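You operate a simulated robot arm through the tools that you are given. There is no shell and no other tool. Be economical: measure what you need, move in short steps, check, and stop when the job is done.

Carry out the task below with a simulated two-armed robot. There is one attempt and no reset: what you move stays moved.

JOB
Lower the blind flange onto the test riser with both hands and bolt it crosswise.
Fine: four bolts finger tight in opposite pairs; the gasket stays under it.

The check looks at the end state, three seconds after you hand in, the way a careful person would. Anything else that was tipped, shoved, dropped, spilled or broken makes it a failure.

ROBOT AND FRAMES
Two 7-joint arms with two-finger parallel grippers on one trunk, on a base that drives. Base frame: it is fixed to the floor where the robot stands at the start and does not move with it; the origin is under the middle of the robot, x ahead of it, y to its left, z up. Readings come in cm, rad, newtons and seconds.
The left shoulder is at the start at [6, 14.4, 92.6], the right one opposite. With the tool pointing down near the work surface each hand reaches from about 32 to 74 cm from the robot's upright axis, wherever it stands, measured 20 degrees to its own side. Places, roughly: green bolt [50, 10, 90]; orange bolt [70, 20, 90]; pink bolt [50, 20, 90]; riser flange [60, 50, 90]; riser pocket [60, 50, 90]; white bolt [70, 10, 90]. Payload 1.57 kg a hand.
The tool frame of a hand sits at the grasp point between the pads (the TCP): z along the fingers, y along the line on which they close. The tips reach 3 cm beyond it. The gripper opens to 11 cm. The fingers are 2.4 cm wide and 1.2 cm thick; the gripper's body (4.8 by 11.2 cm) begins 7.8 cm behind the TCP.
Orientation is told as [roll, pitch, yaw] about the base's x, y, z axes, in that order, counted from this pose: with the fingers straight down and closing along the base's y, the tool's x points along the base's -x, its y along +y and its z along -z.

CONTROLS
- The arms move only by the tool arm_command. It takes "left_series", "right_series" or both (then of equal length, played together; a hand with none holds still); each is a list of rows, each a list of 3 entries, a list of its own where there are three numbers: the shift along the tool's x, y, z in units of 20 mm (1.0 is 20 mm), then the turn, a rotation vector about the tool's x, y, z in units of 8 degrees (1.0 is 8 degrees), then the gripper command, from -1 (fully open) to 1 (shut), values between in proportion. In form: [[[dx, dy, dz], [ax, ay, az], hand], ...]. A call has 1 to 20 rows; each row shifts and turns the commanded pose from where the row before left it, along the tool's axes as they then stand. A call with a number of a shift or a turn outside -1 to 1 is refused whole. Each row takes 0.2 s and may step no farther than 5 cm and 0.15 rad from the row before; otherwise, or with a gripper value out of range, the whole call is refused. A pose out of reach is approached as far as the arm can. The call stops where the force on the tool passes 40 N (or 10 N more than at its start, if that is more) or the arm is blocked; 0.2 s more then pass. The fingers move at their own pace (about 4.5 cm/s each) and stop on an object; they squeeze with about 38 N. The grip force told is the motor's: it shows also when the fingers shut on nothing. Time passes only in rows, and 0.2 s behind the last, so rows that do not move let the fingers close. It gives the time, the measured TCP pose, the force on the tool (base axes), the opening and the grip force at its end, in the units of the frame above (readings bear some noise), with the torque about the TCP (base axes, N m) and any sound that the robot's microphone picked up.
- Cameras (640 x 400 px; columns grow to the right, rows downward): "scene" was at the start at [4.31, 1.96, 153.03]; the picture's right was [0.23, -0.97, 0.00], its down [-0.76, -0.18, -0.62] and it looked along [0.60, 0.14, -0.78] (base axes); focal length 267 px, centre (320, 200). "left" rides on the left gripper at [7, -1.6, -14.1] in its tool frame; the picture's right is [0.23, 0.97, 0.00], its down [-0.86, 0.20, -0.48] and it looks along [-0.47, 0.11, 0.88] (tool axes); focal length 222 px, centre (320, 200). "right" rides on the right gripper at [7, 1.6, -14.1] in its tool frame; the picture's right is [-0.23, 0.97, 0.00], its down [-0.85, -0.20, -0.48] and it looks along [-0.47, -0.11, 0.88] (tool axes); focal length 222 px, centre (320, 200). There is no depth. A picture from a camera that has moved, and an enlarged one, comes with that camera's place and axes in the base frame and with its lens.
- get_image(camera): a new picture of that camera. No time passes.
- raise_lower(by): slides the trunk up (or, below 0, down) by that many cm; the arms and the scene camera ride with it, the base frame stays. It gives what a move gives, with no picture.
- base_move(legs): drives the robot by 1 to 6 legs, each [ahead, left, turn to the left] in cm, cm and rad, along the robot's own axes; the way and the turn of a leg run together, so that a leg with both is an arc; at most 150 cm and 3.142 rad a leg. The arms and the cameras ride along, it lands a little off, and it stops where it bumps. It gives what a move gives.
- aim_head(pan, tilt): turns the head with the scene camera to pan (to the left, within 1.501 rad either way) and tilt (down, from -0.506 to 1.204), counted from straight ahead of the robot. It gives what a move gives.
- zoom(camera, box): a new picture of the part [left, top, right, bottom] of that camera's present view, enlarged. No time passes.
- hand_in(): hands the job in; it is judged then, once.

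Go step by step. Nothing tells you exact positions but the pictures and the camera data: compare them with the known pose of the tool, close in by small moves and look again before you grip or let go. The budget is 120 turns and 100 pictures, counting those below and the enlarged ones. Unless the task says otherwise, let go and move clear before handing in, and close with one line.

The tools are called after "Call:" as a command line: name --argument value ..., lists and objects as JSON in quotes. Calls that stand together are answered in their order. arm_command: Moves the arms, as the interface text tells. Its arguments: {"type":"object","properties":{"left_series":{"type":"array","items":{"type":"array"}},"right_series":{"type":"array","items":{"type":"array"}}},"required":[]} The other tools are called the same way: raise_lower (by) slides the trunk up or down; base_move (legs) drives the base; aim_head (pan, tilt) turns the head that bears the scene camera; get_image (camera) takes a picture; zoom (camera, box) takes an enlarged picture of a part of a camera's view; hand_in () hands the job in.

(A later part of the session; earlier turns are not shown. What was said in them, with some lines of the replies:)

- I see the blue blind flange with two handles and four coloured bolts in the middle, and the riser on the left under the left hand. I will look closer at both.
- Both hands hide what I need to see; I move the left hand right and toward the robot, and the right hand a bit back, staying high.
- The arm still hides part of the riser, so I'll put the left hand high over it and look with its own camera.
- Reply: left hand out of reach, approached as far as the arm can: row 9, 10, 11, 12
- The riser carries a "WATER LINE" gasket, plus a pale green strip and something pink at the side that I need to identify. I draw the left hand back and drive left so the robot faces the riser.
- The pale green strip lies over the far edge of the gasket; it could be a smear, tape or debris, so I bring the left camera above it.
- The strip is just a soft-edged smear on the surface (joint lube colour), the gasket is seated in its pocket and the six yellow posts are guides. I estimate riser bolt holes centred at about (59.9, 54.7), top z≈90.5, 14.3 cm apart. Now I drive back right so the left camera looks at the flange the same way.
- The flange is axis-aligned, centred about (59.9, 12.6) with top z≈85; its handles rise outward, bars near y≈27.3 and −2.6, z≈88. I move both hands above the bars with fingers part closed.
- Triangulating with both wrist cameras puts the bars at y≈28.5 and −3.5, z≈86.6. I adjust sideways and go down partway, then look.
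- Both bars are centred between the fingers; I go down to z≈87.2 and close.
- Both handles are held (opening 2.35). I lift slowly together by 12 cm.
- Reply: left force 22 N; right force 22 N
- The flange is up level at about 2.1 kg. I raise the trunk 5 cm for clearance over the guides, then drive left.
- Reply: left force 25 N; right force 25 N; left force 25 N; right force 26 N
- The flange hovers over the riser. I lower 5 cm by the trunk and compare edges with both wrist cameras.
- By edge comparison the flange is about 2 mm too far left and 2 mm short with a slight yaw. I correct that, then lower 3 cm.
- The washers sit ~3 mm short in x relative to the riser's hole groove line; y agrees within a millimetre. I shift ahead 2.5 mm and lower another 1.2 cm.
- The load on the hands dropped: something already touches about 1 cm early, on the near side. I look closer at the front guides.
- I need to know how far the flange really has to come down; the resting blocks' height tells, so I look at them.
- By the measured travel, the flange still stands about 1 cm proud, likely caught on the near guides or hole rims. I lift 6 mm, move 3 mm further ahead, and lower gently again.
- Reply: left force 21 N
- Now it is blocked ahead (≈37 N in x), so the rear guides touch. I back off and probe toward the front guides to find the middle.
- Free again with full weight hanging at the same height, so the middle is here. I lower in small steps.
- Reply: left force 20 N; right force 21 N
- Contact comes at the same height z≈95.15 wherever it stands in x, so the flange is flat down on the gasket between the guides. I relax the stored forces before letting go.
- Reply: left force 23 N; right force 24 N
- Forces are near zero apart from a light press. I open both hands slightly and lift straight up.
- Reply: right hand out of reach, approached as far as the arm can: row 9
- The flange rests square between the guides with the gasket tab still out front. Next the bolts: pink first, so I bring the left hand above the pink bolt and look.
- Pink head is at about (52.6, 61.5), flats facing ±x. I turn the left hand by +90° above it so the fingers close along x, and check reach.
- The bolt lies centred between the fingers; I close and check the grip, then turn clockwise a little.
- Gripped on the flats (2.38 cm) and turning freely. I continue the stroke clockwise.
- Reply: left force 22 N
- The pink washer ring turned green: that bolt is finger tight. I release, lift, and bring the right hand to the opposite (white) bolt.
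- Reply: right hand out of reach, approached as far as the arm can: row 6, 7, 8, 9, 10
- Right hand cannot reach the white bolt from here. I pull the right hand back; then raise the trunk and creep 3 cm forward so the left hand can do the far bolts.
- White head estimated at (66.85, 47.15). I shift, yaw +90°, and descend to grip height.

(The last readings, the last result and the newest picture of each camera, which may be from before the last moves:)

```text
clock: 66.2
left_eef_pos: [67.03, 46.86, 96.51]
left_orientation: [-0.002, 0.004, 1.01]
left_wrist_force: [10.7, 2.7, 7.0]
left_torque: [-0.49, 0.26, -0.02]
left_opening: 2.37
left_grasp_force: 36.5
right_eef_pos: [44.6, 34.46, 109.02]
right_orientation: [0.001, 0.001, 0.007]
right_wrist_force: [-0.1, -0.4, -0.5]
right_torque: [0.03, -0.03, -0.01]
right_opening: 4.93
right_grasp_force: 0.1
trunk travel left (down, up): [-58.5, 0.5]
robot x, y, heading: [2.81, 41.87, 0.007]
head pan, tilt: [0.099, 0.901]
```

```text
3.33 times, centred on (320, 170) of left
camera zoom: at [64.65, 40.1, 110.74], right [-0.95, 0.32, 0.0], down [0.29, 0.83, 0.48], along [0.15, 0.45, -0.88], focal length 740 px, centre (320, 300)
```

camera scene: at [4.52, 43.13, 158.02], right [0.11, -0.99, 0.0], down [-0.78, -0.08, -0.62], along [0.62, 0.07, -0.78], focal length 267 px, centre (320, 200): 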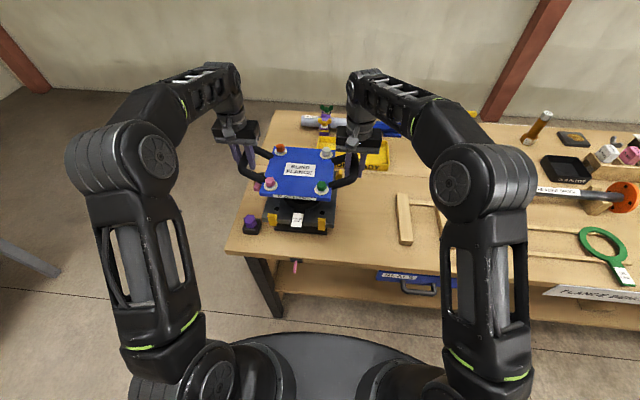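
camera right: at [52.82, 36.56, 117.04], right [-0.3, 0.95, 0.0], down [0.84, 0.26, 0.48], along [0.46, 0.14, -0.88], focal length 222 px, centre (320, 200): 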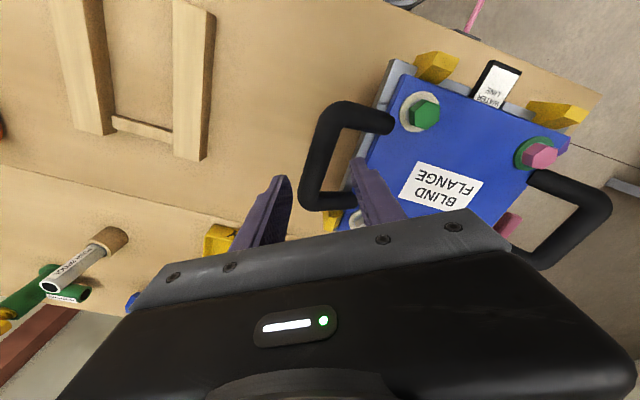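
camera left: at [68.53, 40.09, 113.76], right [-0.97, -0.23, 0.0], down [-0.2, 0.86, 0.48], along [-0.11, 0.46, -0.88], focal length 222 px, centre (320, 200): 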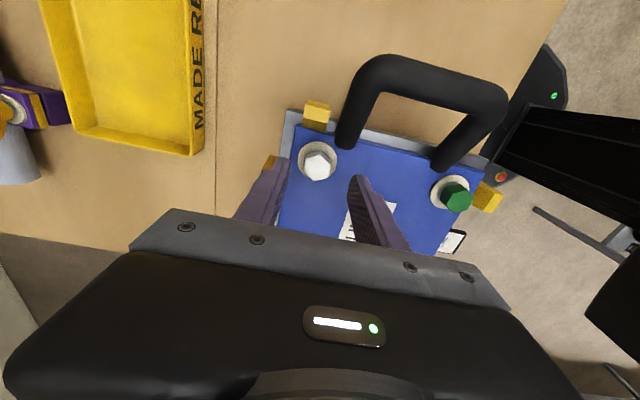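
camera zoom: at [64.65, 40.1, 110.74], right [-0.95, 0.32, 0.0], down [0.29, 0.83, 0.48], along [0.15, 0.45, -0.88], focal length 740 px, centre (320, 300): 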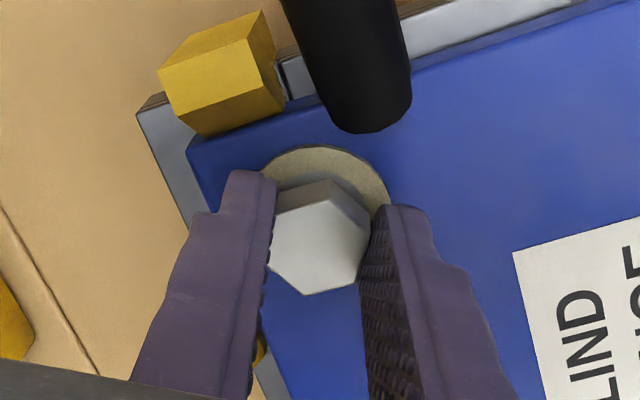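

Good grip. I ease the side force and turn further, then look at the ring.

Call:
arm_command --left_series '[[[-0.026, -0.042, 0], [0, 0, 1], 1], [[0, 0, 0], [0, 0, 1], 1], [[0, 0, 0], [0, 0, 1], 1], [[0, 0, 0], [0, 0, 1], 1], [[0, 0, 0], [0, 0, 1], 1], [[0, 0, 0], [0, 0, 1], 1], [[0, 0, 0], [0, 0, 1], 1], [[0, 0, 0], [0, 0, 1], 1], [[0, 0, 0], [0, 0, 0], 1]]'

Call:
zoom --camera "left" --box '[240, 110, 400, 230]'

```text
clock: 68.2
left_eef_pos: [66.77, 47.15, 96.63]
left_orientation: [-0.001, 0.002, -0.105]
left_wrist_force: [-14.8, 19.3, 0.1]
left_torque: [0.62, 0.2, 0.07]
left_opening: 2.42
left_grasp_force: 36.2
right_eef_pos: [44.5, 34.81, 109.14]
right_orientation: [0.0, 0.001, 0.009]
right_wrist_force: [0.7, -1.0, 0.0]
right_torque: [0.01, -0.03, 0.03]
right_opening: 4.93
right_grasp_force: 0.1
trunk travel left (down, up): [-58.5, 0.5]
robot x, y, heading: [3.09, 41.88, 0.005]
head pan, tilt: [0.099, 0.901]
```

```text
3.33 times, centred on (320, 170) of left
camera zoom: at [59.74, 46.29, 110.72], right [-0.12, 0.99, 0.0], down [0.87, 0.11, 0.48], along [0.47, 0.06, -0.88], focal length 740 px, centre (320, 300)
```

zoom: 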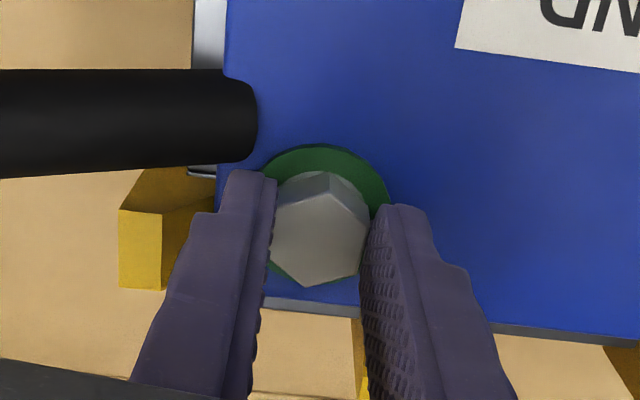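

White ring is green too. Next pair: I release, lift, go over to orange and turn back to +90°.

Call:
arm_command --left_series '[[[0, 0, 0], [0, 0, 0], 0.3], [[0, 0, 0], [0, 0, 0], 0.3], [[0, 0, -0.5], [0, 0, 0], 0.3], [[0, 0, -1], [0, 0, 0], 0.3], [[0, 0, -0.7], [0, 0, 0], 0.1], [[0.103, 0.8875, 0], [0, 0, 0], 0.1], [[0.103, 0.8875, 0], [0, 0, 0], 0.1], [[0.103, 0.8875, 0], [0, 0, 0], 0.1], [[0.103, 0.8875, 0], [0, 0, 0], 0.1], [[0.103, 0.8875, 0], [0, 0, 0], 0.1], [[0.103, 0.8875, 0], [0, 0, 0], 0.1], [[0.103, 0.8875, 0], [0, 0, 0], 0.1], [[0.103, 0.8875, 0], [0, 0, 0], 0.1], [[0, 0, 0], [0, 0, 0], 0.1]]'

Call:
get_image --camera "left"

Call:
arm_command --left_series '[[[0, 0, 0], [0, 0, -1], 0.1], [[0, 0, 0], [0, 0, -1], 0.1], [[0, 0, 0], [0, 0, -1], 0.1], [[0, 0, 0], [0, 0, -1], 0.1], [[0, 0, 0], [0, 0, -1], 0.1], [[0, 0, 0], [0, 0, -1], 0.1], [[0, 0, 0], [0, 0, -1], 0.1], [[0, 0, 0], [0, 0, -1], 0.1], [[0, 0, 0], [0, 0, -1], 0.1], [[0, 0, 0], [0, 0, -1], 0.1], [[0, 0, 0], [0, 0, -1], 0.1], [[0, 0, 0], [0, 0, -1], 0.1], [[0, 0, 0], [0, 0, 0], 0.1]]'

Call:
get_image --camera "left"

```text
clock: 71.2
left_eef_pos: [66.77, 61.07, 100.99]
left_orientation: [-0.003, 0.0, -0.105]
left_wrist_force: [-0.8, 0.7, -0.4]
left_torque: [0.0, -0.02, 0.02]
left_opening: 4.94
left_grasp_force: 0.1
right_eef_pos: [44.66, 34.38, 109.04]
right_orientation: [0.001, -0.001, 0.006]
right_wrist_force: [-0.3, 0.5, 0.6]
right_torque: [-0.02, 0.03, 0.01]
right_opening: 4.94
right_grasp_force: 0.0
trunk travel left (down, up): [-58.5, 0.5]
robot x, y, heading: [2.74, 42.05, 0.002]
head pan, tilt: [0.099, 0.901]
```

```text
34 pictures are left
camera left: at [59.72, 60.22, 115.07], right [-0.12, 0.99, 0.0], down [0.87, 0.11, 0.48], along [0.47, 0.06, -0.88], focal length 222 px, centre (320, 200)
```

left: 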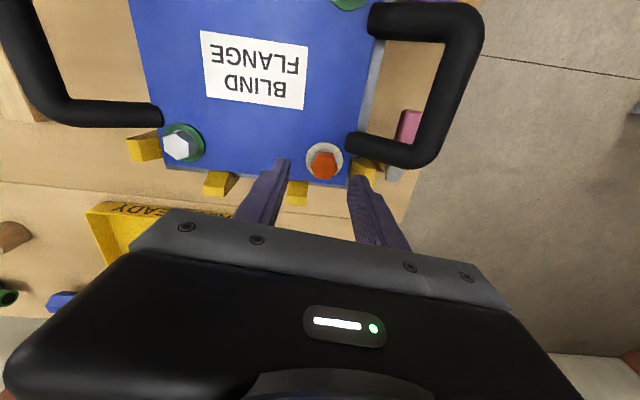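

```text
clock: 74.0
left_eef_pos: [66.78, 61.19, 101.07]
left_orientation: [0.002, 0.002, 1.572]
left_wrist_force: [0.6, -0.5, 0.7]
left_torque: [0.0, 0.02, 0.03]
left_opening: 4.95
left_grasp_force: 0.0
right_eef_pos: [44.8, 34.39, 109.17]
right_orientation: [0.003, 0.0, 0.008]
right_wrist_force: [-0.1, 0.5, 0.3]
right_torque: [0.02, 0.0, -0.02]
right_opening: 4.93
right_grasp_force: 0.0
trunk travel left (down, up): [-58.5, 0.5]
robot x, y, heading: [3.04, 42.43, 0.009]
head pan, tilt: [0.099, 0.901]
```

```text
33 pictures are left
camera left: at [68.49, 54.21, 115.13], right [-0.97, -0.23, 0.0], down [-0.2, 0.86, 0.48], along [-0.11, 0.46, -0.88], focal length 222 px, centre (320, 200)
```

left: 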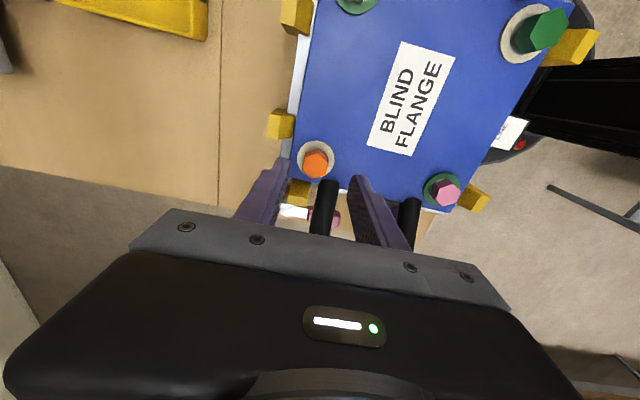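

Orange at about (66.87, 61.3). To keep the fingers clear of the handle leg, I grip it on the flats at yaw +150° instead and turn from there.

Call:
arm_command --left_series '[[[-0.05, -0.045, 0], [0, 0, 0], 0.25], [[0, 0, 0], [0, 0, -0.9375], 0.25], [[0, 0, 0], [0, 0, -0.9375], 0.25], [[0, 0, 0], [0, 0, -0.9375], 0.25], [[0, 0, 0], [0, 0, -0.9375], 0.25], [[0, 0, 0], [0, 0, -0.9375], 0.25], [[0, 0, 0], [0, 0, -0.9375], 0.25], [[0, 0, 0], [0, 0, -0.9375], 0.25], [[0, 0, 0], [0, 0, -0.9375], 0.25], [[0, 0, 0.5], [0, 0, 0], 0.25], [[0, 0, 0.5], [0, 0, 0], 0.25], [[0, 0, 0], [0, 0, 0], 0.25]]'

Call:
zoom --camera "left" --box '[240, 110, 400, 230]'

```text
clock: 76.6
left_eef_pos: [67.05, 61.17, 98.93]
left_orientation: [0.003, 0.002, 2.618]
left_wrist_force: [0.6, 0.3, 0.4]
left_torque: [-0.01, 0.01, -0.02]
left_opening: 4.11
left_grasp_force: 0.1
right_eef_pos: [44.65, 34.45, 108.98]
right_orientation: [0.002, 0.0, 0.007]
right_wrist_force: [0.8, 0.7, 0.3]
right_torque: [0.0, 0.0, -0.02]
right_opening: 4.95
right_grasp_force: 0.1
trunk travel left (down, up): [-58.5, 0.5]
robot x, y, heading: [2.74, 41.73, 0.007]
head pan, tilt: [0.099, 0.901]
```

```text
3.33 times, centred on (320, 170) of left
camera zoom: at [73.77, 59.17, 113.04], right [-0.29, -0.96, 0.0], down [-0.84, 0.26, 0.48], along [-0.46, 0.14, -0.88], focal length 740 px, centre (320, 300)
```

zoom: 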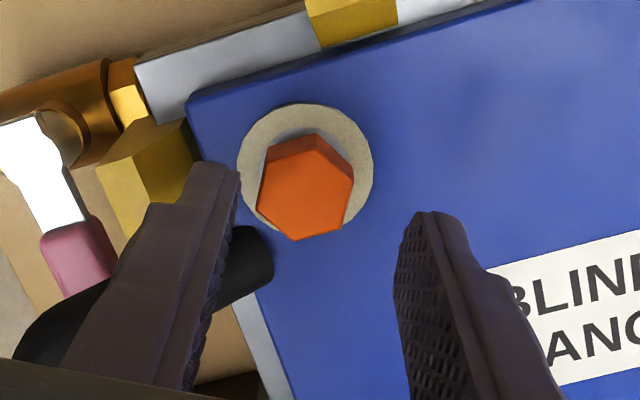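

Call:
arm_command --left_series '[[[-0.03, -0.1, 0.4], [0, 0, 0], 0.25], [[0, 0, 0.4], [0, 0, 0], 0.25], [[0, 0, 0.35], [0, 0, 0], 0.25], [[0, 0, 0], [0, 0, 0], 1], [[0, 0, 0], [0, 0, 0], 1], [[0, 0, 0], [0, 0, 0], 1], [[0, 0, 0], [0, 0, 0], 1], [[0, 0, 0], [0, 0, 1], 1], [[0, 0, 0], [0, 0, 1], 1], [[0, 0, 0], [0, 0, 1], 1], [[0, 0, 0], [0, 0, 1], 1], [[0, 0, 0], [0, 0, 1], 1], [[0, 0, 0], [0, 0, 1], 1], [[0, 0, 0], [0, 0, 1], 1], [[0, 0, 0], [0, 0, 1], 1], [[0, 0, 0], [0, 0, 0], 1]]'

Call:
zoom --camera "left" --box '[240, 110, 400, 230]'

```text
clock: 80.0
left_eef_pos: [67.34, 61.72, 96.63]
left_orientation: [-0.003, 0.003, 1.501]
left_wrist_force: [21.7, 17.8, 5.7]
left_torque: [-0.06, -0.41, 0.08]
left_opening: 2.39
left_grasp_force: 35.8
right_eef_pos: [44.72, 34.55, 108.92]
right_orientation: [0.0, 0.001, 0.007]
right_wrist_force: [0.0, -0.1, 0.1]
right_torque: [0.0, 0.02, 0.0]
right_opening: 4.98
right_grasp_force: 0.0
trunk travel left (down, up): [-58.5, 0.5]
robot x, y, heading: [2.83, 41.72, 0.01]
head pan, tilt: [0.099, 0.901]
```

```text
3.33 times, centred on (320, 170) of left
camera zoom: at [68.32, 54.64, 110.75], right [-0.99, -0.16, 0.0], down [-0.14, 0.87, 0.48], along [-0.07, 0.47, -0.88], focal length 740 px, centre (320, 300)
```

zoom: 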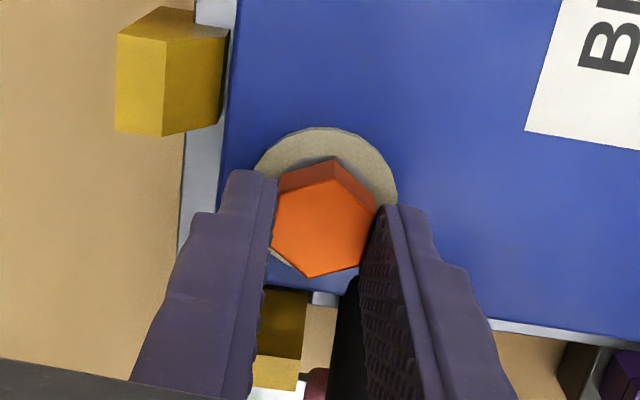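

Not green yet at 64°. I ease the hand onto the bolt axis and turn 32° more.

Call:
arm_command --left_series '[[[-0.057, -0.097, 0], [0, 0, 0], 1], [[0, 0, 0], [0, 0, 0.8], 1], [[0, 0, 0], [0, 0, 0.8], 1], [[0, 0, 0], [0, 0, 0.8], 1], [[0, 0, 0], [0, 0, 0.8], 1], [[0, 0, 0], [0, 0, 0.8], 1], [[0, 0, 0], [0, 0, 0], 1]]'

Call:
zoom --camera "left" --box '[240, 110, 400, 230]'

```text
clock: 81.6
left_eef_pos: [67.31, 61.63, 96.62]
left_orientation: [-0.002, 0.005, 0.939]
left_wrist_force: [15.5, 12.6, 8.1]
left_torque: [0.2, -0.17, -0.02]
left_opening: 2.38
left_grasp_force: 36.0
right_eef_pos: [44.85, 34.57, 108.85]
right_orientation: [0.001, 0.003, 0.005]
right_wrist_force: [0.3, -0.2, 0.4]
right_torque: [0.01, -0.05, -0.02]
right_opening: 4.95
right_grasp_force: 0.1
trunk travel left (down, up): [-58.5, 0.5]
robot x, y, heading: [2.63, 41.89, 0.008]
head pan, tilt: [0.099, 0.901]
```

```text
3.33 times, centred on (320, 170) of left
camera zoom: at [64.49, 55.07, 110.74], right [-0.92, 0.39, 0.0], down [0.34, 0.81, 0.48], along [0.19, 0.44, -0.88], focal length 740 px, centre (320, 300)
```

zoom: 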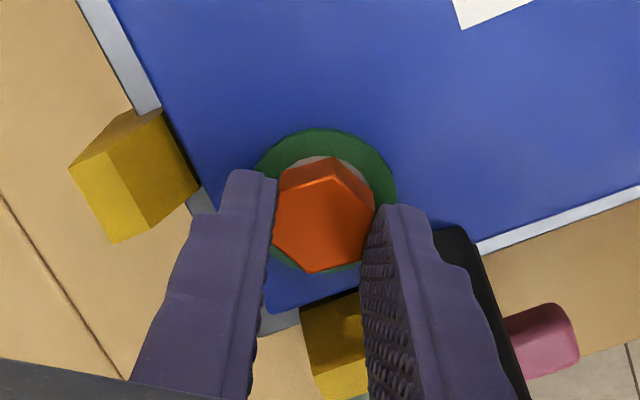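

Orange is green-ringed too. I open just enough, lift, turn back to +150° and move over the last (green) bolt, with the right hand backing off.

Call:
arm_command --left_series '[[[0, 0, 0], [0, 0, 0], 0.48], [[0, 0, 0], [0, 0, 0], 0.48], [[0, 0, -0.5], [0, 0, 0], 0.48], [[0, 0, -1], [0, 0, 0], 0.48], [[0, 0, -1], [0, 0, 0], 0.25], [[0, 0, 0], [0, 0, -1], 0.25], [[0, 0, 0], [0, 0, -1], 0.25], [[0, 0, 0], [0, 0, -1], 0.25], [[0, 0, 0], [0, 0, -1], 0.25], [[0, 0, 0], [0, 0, -1], 0.25], [[0, 0, 0], [0, 0, -1], 0.25], [[0, 0, 0], [0, 0, -1], 0.25], [[0, 0, 0], [0, 0, -1], 0.25], [[0, 0, 0], [0, 0, -1], 0.25], [[0, 0, 0], [0, 0, -1], 0.25], [[0, 0, 0], [0, 0, -1], 0.25], [[0, 0, 0], [0, 0, -1], 0.25], [[0, 0, 0], [0, 0, 0], 0.25]]'

Call:
arm_command --left_series '[[[-0.26, 0.977, 0], [0, 0, 0], 0.25], [[-0.26, 0.977, 0], [0, 0, 0], 0.25], [[-0.26, 0.977, 0], [0, 0, 0], 0.25], [[-0.26, 0.977, 0], [0, 0, 0], 0.25], [[-0.26, 0.977, 0], [0, 0, 0], 0.25], [[-0.26, 0.977, 0], [0, 0, 0], 0.25], [[-0.26, 0.977, 0], [0, 0, 0], 0.25], [[-0.26, 0.977, 0], [0, 0, 0], 0.25], [[-0.26, 0.977, 0], [0, 0, 0], 0.25], [[-0.26, 0.977, 0], [0, 0, 0], 0.25], [[0, 0, 0], [0, 0, 0], 0.25]]' --right_series '[[[0.4, -0.2, 0], [0, 0, 0], 0.1], [[0.4, -0.2, 0], [0, 0, 0], 0.1], [[0.4, -0.2, 0], [0, 0, 0], 0.1], [[0.4, -0.2, 0], [0, 0, 0], 0.1], [[0.4, -0.2, 0], [0, 0, 0], 0.1], [[0.4, -0.2, 0], [0, 0, 0], 0.1], [[0.4, -0.2, 0], [0, 0, 0], 0.1], [[0.4, -0.2, 0], [0, 0, 0], 0.1], [[0.4, -0.2, 0], [0, 0, 0], 0.1], [[0.4, -0.2, 0], [0, 0, 0], 0.1], [[0, 0, 0], [0, 0, 0], 0.1]]'

Call:
get_image --camera "left"

Call:
get_image --camera "scene"

```text
clock: 85.4
left_eef_pos: [67.13, 61.47, 101.63]
left_orientation: [0.004, 0.001, 2.619]
left_wrist_force: [0.2, 0.1, 0.5]
left_torque: [-0.03, -0.01, 0.01]
left_opening: 4.11
left_grasp_force: 0.0
right_eef_pos: [44.62, 34.47, 108.96]
right_orientation: [0.003, 0.001, 0.008]
right_wrist_force: [-0.2, 0.5, -0.4]
right_torque: [0.01, 0.0, -0.01]
right_opening: 4.94
right_grasp_force: 0.0
trunk travel left (down, up): [-58.5, 0.5]
robot x, y, heading: [2.62, 42.06, 0.004]
head pan, tilt: [0.099, 0.901]
```

```text
clock: 87.8
left_eef_pos: [52.91, 47.35, 101.88]
left_orientation: [0.002, 0.001, 2.618]
left_wrist_force: [0.4, 0.4, -0.1]
left_torque: [-0.02, -0.01, 0.03]
left_opening: 4.13
left_grasp_force: 0.1
right_eef_pos: [36.64, 30.45, 109.07]
right_orientation: [0.002, 0.0, 0.007]
right_wrist_force: [1.1, -0.2, 0.0]
right_torque: [-0.02, 0.0, -0.02]
right_opening: 4.93
right_grasp_force: 0.1
trunk travel left (down, up): [-58.5, 0.5]
robot x, y, heading: [2.57, 41.95, 0.012]
head pan, tilt: [0.099, 0.901]
```

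```text
29 pictures are left
camera left: at [59.79, 45.27, 115.86], right [-0.29, -0.96, 0.0], down [-0.84, 0.26, 0.48], along [-0.46, 0.14, -0.88], focal length 222 px, centre (320, 200)
```

left: 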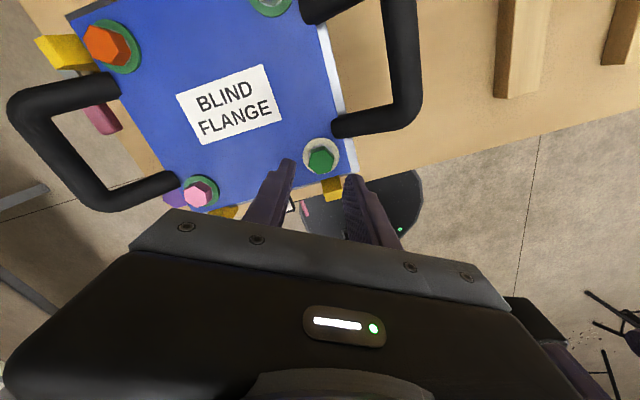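

```text
28 pictures are left
camera scene: at [7.31, 43.04, 159.03], right [0.11, -0.99, 0.0], down [-0.78, -0.08, -0.62], along [0.62, 0.07, -0.78], focal length 267 px, centre (320, 200)
```

scene: 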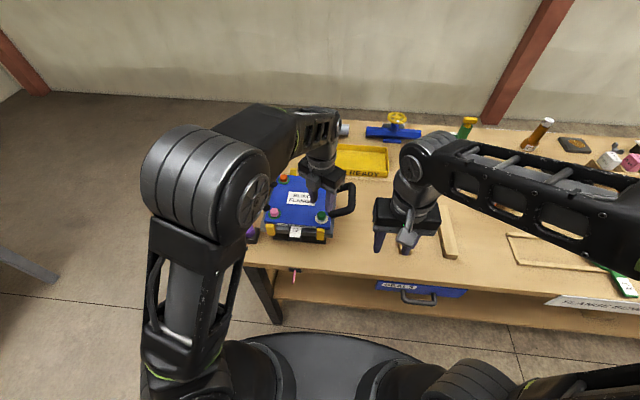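

Green bolt at about (53.0, 47.3), matching the hand. I go down, grip and turn 64°.

Call:
arm_command --left_series '[[[0.043, -0.025, 0.5], [0, 0, 0], 0.25], [[0, 0, 0.5], [0, 0, 0], 0.25], [[0, 0, 0.5], [0, 0, 0], 0.25], [[0, 0, 0.5], [0, 0, 0], 0.25], [[0, 0, 0.3], [0, 0, 0], 0.25], [[0, 0, 0.28], [0, 0, 0], 0.25], [[0, 0, 0], [0, 0, 0], 1], [[0, 0, 0], [0, 0, 0], 1], [[0, 0, 0], [0, 0, 0], 1], [[0, 0, 0], [0, 0, 0], 1], [[0, 0, 0], [0, 0, 1], 1], [[0, 0, 0], [0, 0, 1], 1], [[0, 0, 0], [0, 0, 1], 1], [[0, 0, 0], [0, 0, 1], 1], [[0, 0, 0], [0, 0, 1], 1], [[0, 0, 0], [0, 0, 1], 1], [[0, 0, 0], [0, 0, 1], 1], [[0, 0, 0], [0, 0, 1], 1], [[0, 0, 0], [0, 0, 0], 1]]'

Call:
zoom --camera "left" --box '[240, 110, 400, 230]'

```text
clock: 91.8
left_eef_pos: [52.72, 46.98, 96.65]
left_orientation: [0.003, 0.004, 1.499]
left_wrist_force: [-18.9, -16.7, 0.5]
left_torque: [-0.88, 0.74, 0.05]
left_opening: 2.38
left_grasp_force: 36.3
right_eef_pos: [36.5, 30.38, 108.96]
right_orientation: [0.003, 0.0, 0.008]
right_wrist_force: [0.3, 0.4, 0.1]
right_torque: [0.01, 0.02, -0.01]
right_opening: 4.92
right_grasp_force: 0.1
trunk travel left (down, up): [-58.5, 0.5]
robot x, y, heading: [2.61, 42.0, 0.005]
head pan, tilt: [0.099, 0.901]
```

```text
3.33 times, centred on (320, 170) of left
camera zoom: at [53.93, 39.96, 110.72], right [-0.99, -0.16, 0.0], down [-0.14, 0.87, 0.48], along [-0.08, 0.47, -0.88], focal length 740 px, centre (320, 300)
```

zoom: 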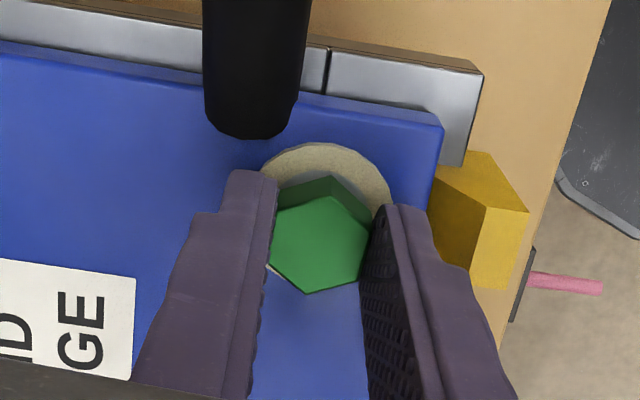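

Call:
arm_command --left_series '[[[0.08, 0.095, 0], [0, 0, 0], 1], [[0, 0, 0], [0, 0, 0.8], 1], [[0, 0, 0], [0, 0, 0.8], 1], [[0, 0, 0], [0, 0, 0.8], 1], [[0, 0, 0], [0, 0, 0.8], 1], [[0, 0, 0], [0, 0, 0.8], 1], [[0, 0, 0], [0, 0, 0], 1]]'

Call:
zoom --camera "left" --box '[240, 110, 400, 230]'

```text
clock: 93.4
left_eef_pos: [52.6, 47.03, 96.63]
left_orientation: [0.0, 0.001, 0.942]
left_wrist_force: [-17.7, -6.5, 0.7]
left_torque: [-0.46, 0.98, 0.03]
left_opening: 2.38
left_grasp_force: 36.1
right_eef_pos: [36.43, 30.35, 109.01]
right_orientation: [0.003, -0.001, 0.006]
right_wrist_force: [-0.4, -0.4, -0.4]
right_torque: [0.01, 0.0, 0.0]
right_opening: 4.92
right_grasp_force: 0.0
trunk travel left (down, up): [-58.5, 0.5]
robot x, y, heading: [2.69, 41.75, 0.007]
head pan, tilt: [0.099, 0.901]
```

```text
3.33 times, centred on (320, 170) of left
camera zoom: at [49.86, 40.47, 110.73], right [-0.92, 0.39, 0.0], down [0.34, 0.81, 0.48], along [0.19, 0.44, -0.88], focal length 740 px, centre (320, 300)
```

zoom: 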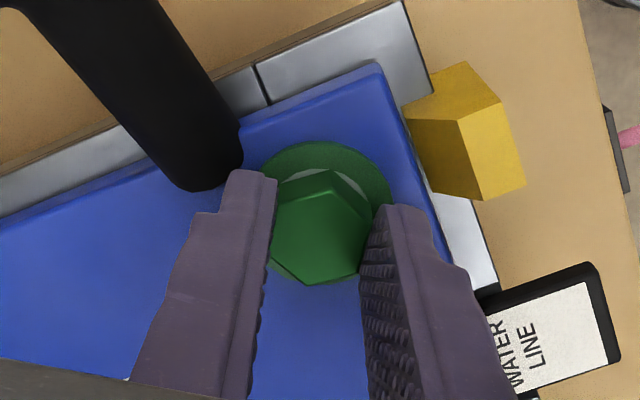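

The fourth ring is green. I open slightly, lift clear and pull the left hand aside, then inspect everything.

Call:
arm_command --left_series '[[[0, 0, 0], [0, 0, 0], 0.48], [[0, 0, 0], [0, 0, 0], 0.48], [[0, 0, -0.5], [0, 0, 0], 0.48], [[0, 0, -1], [0, 0, 0], 0.48], [[0, 0, -1], [0, 0, 0], 0.25], [[0, 0, -1], [0, 0, 1], 0.25], [[0, 0, -0.5], [0, 0, 1], 0.1], [[0, 0, 0], [0, 0, 1], 0.1], [[0, 0, 0], [0, 0, 1], 0.1], [[0, 0, 0], [0, 0, 1], 0.1], [[0, 0, 0], [0, 0, 1], 0.1], [[0, 0, 0], [0, 0, 0.75], 0.1], [[1, 0, 0], [0, 0, 0], 0.1], [[1, 0, 0], [0, 0, 0], 0.1], [[1, 0.5, 0], [0, 0, 0], 0.1], [[1, 1, 0], [0, 0, 0], 0.1], [[1, 1, 0], [0, 0, 0], 0.1], [[1, 1, 0], [0, 0, 0], 0.1], [[1, 1, 0], [0, 0, 0], 0.1]]'

Call:
get_image --camera "scene"

Call:
zoom --camera "scene" --box '[238, 160, 358, 260]'

```text
clock: 97.4
left_eef_pos: [38.69, 56.06, 104.62]
left_orientation: [-0.005, 0.002, 0.0]
left_wrist_force: [0.2, 0.6, -0.9]
left_torque: [-0.01, -0.01, 0.0]
left_opening: 4.94
left_grasp_force: 0.2
right_eef_pos: [36.7, 30.31, 109.11]
right_orientation: [-0.001, 0.001, 0.007]
right_wrist_force: [0.0, -0.8, 0.5]
right_torque: [0.01, -0.02, -0.03]
right_opening: 4.98
right_grasp_force: 0.0
trunk travel left (down, up): [-58.5, 0.5]
robot x, y, heading: [3.0, 42.41, 0.008]
head pan, tilt: [0.099, 0.901]
```

```text
25 pictures are left
camera scene: at [7.18, 43.07, 159.03], right [0.11, -0.99, 0.0], down [-0.78, -0.08, -0.62], along [0.62, 0.07, -0.78], focal length 267 px, centre (320, 200)
```

scene: 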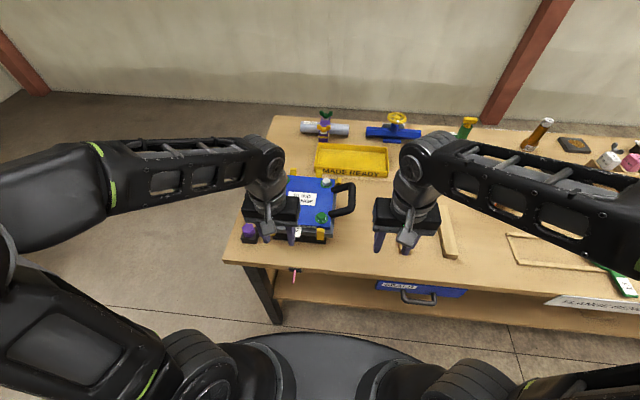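

```text
4.00 times, centred on (298, 210) of scene
camera zoom: at [7.18, 43.07, 159.03], right [0.11, -0.99, 0.0], down [-0.78, -0.08, -0.62], along [0.62, 0.07, -0.78], focal length 1067 px, centre (408, 160)
```

zoom: 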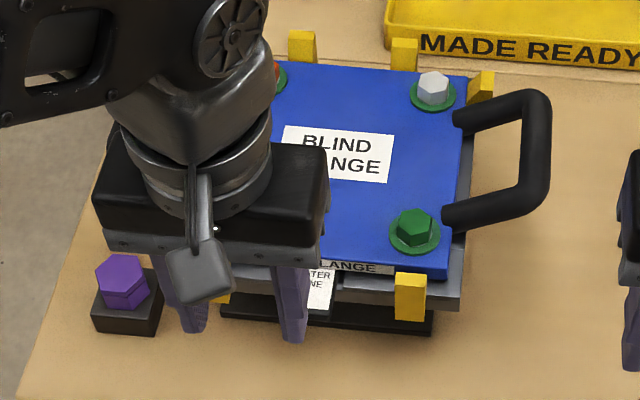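

Left hand still hides part of it; I move it left and look again.

Call:
arm_command --left_series '[[[0.3, 1, 0], [0, 0, 0], 0.1], [[0.3, 1, 0], [0, 0, 0], 0.1], [[0.3, 1, 0], [0, 0, 0], 0.1], [[0, 1, 0], [0, 0, 0], 0.1], [[0, 1, 0], [0, 0, 0], 0.1], [[0, 1, 0], [0, 0, 0], 0.1], [[0, 1, 0], [0, 0, 0], 0.1], [[0, 1, 0], [0, 0, 0], 0.1], [[0, 1, 0], [0, 0, 0], 0.1], [[0, 1, 0], [0, 0, 0], 0.1], [[0, 1, 0], [0, 0, 0], 0.1]]'

Call:
zoom --camera "scene" --box '[238, 160, 358, 260]'

Call:
get_image --camera "scene"

```text
clock: 99.8
left_eef_pos: [37.0, 78.29, 104.52]
left_orientation: [-0.004, 0.002, -0.001]
left_wrist_force: [0.3, -0.2, -0.4]
left_torque: [0.01, -0.03, 0.02]
left_opening: 4.93
left_grasp_force: 0.0
right_eef_pos: [36.64, 30.36, 109.0]
right_orientation: [0.0, 0.0, 0.007]
right_wrist_force: [0.6, -0.5, 1.2]
right_torque: [-0.04, 0.02, -0.03]
right_opening: 4.94
right_grasp_force: 0.0
trunk travel left (down, up): [-58.5, 0.5]
robot x, y, heading: [2.84, 42.03, 0.004]
head pan, tilt: [0.099, 0.901]
```

```text
4.00 times, centred on (298, 210) of scene
camera zoom: at [7.26, 43.04, 159.03], right [0.11, -0.99, 0.0], down [-0.78, -0.08, -0.62], along [0.62, 0.07, -0.78], focal length 1067 px, centre (408, 160)
```

zoom: 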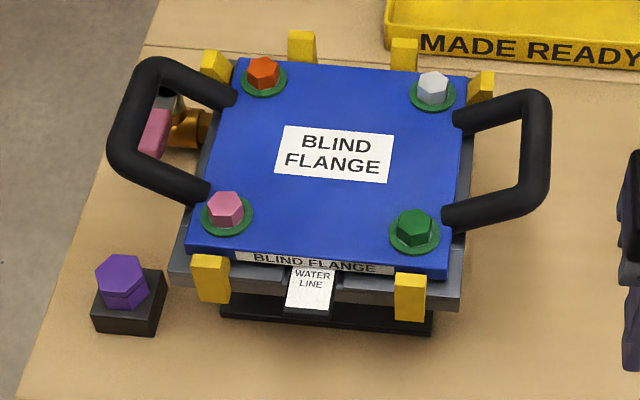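

```text
22 pictures are left
camera scene: at [7.26, 43.04, 159.03], right [0.11, -0.99, 0.0], down [-0.78, -0.08, -0.62], along [0.62, 0.07, -0.78], focal length 267 px, centre (320, 200)
```

scene: 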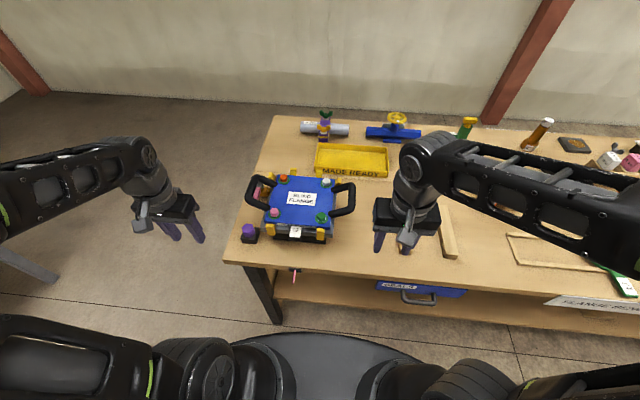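

All four rings are green, tightened crosswise (pink–white, then orange–green). The flange sits between its guides with the gasket tab still under it, the hands are clear and I see nothing else disturbed.

Call:
hand_in

```text
The job is handed in.
```

I lowered the blind flange onto the riser with both hands and tightened all four bolts in opposite pairs (pink then white, orange then green). All four rings show green, and the gasket is still under the flange.
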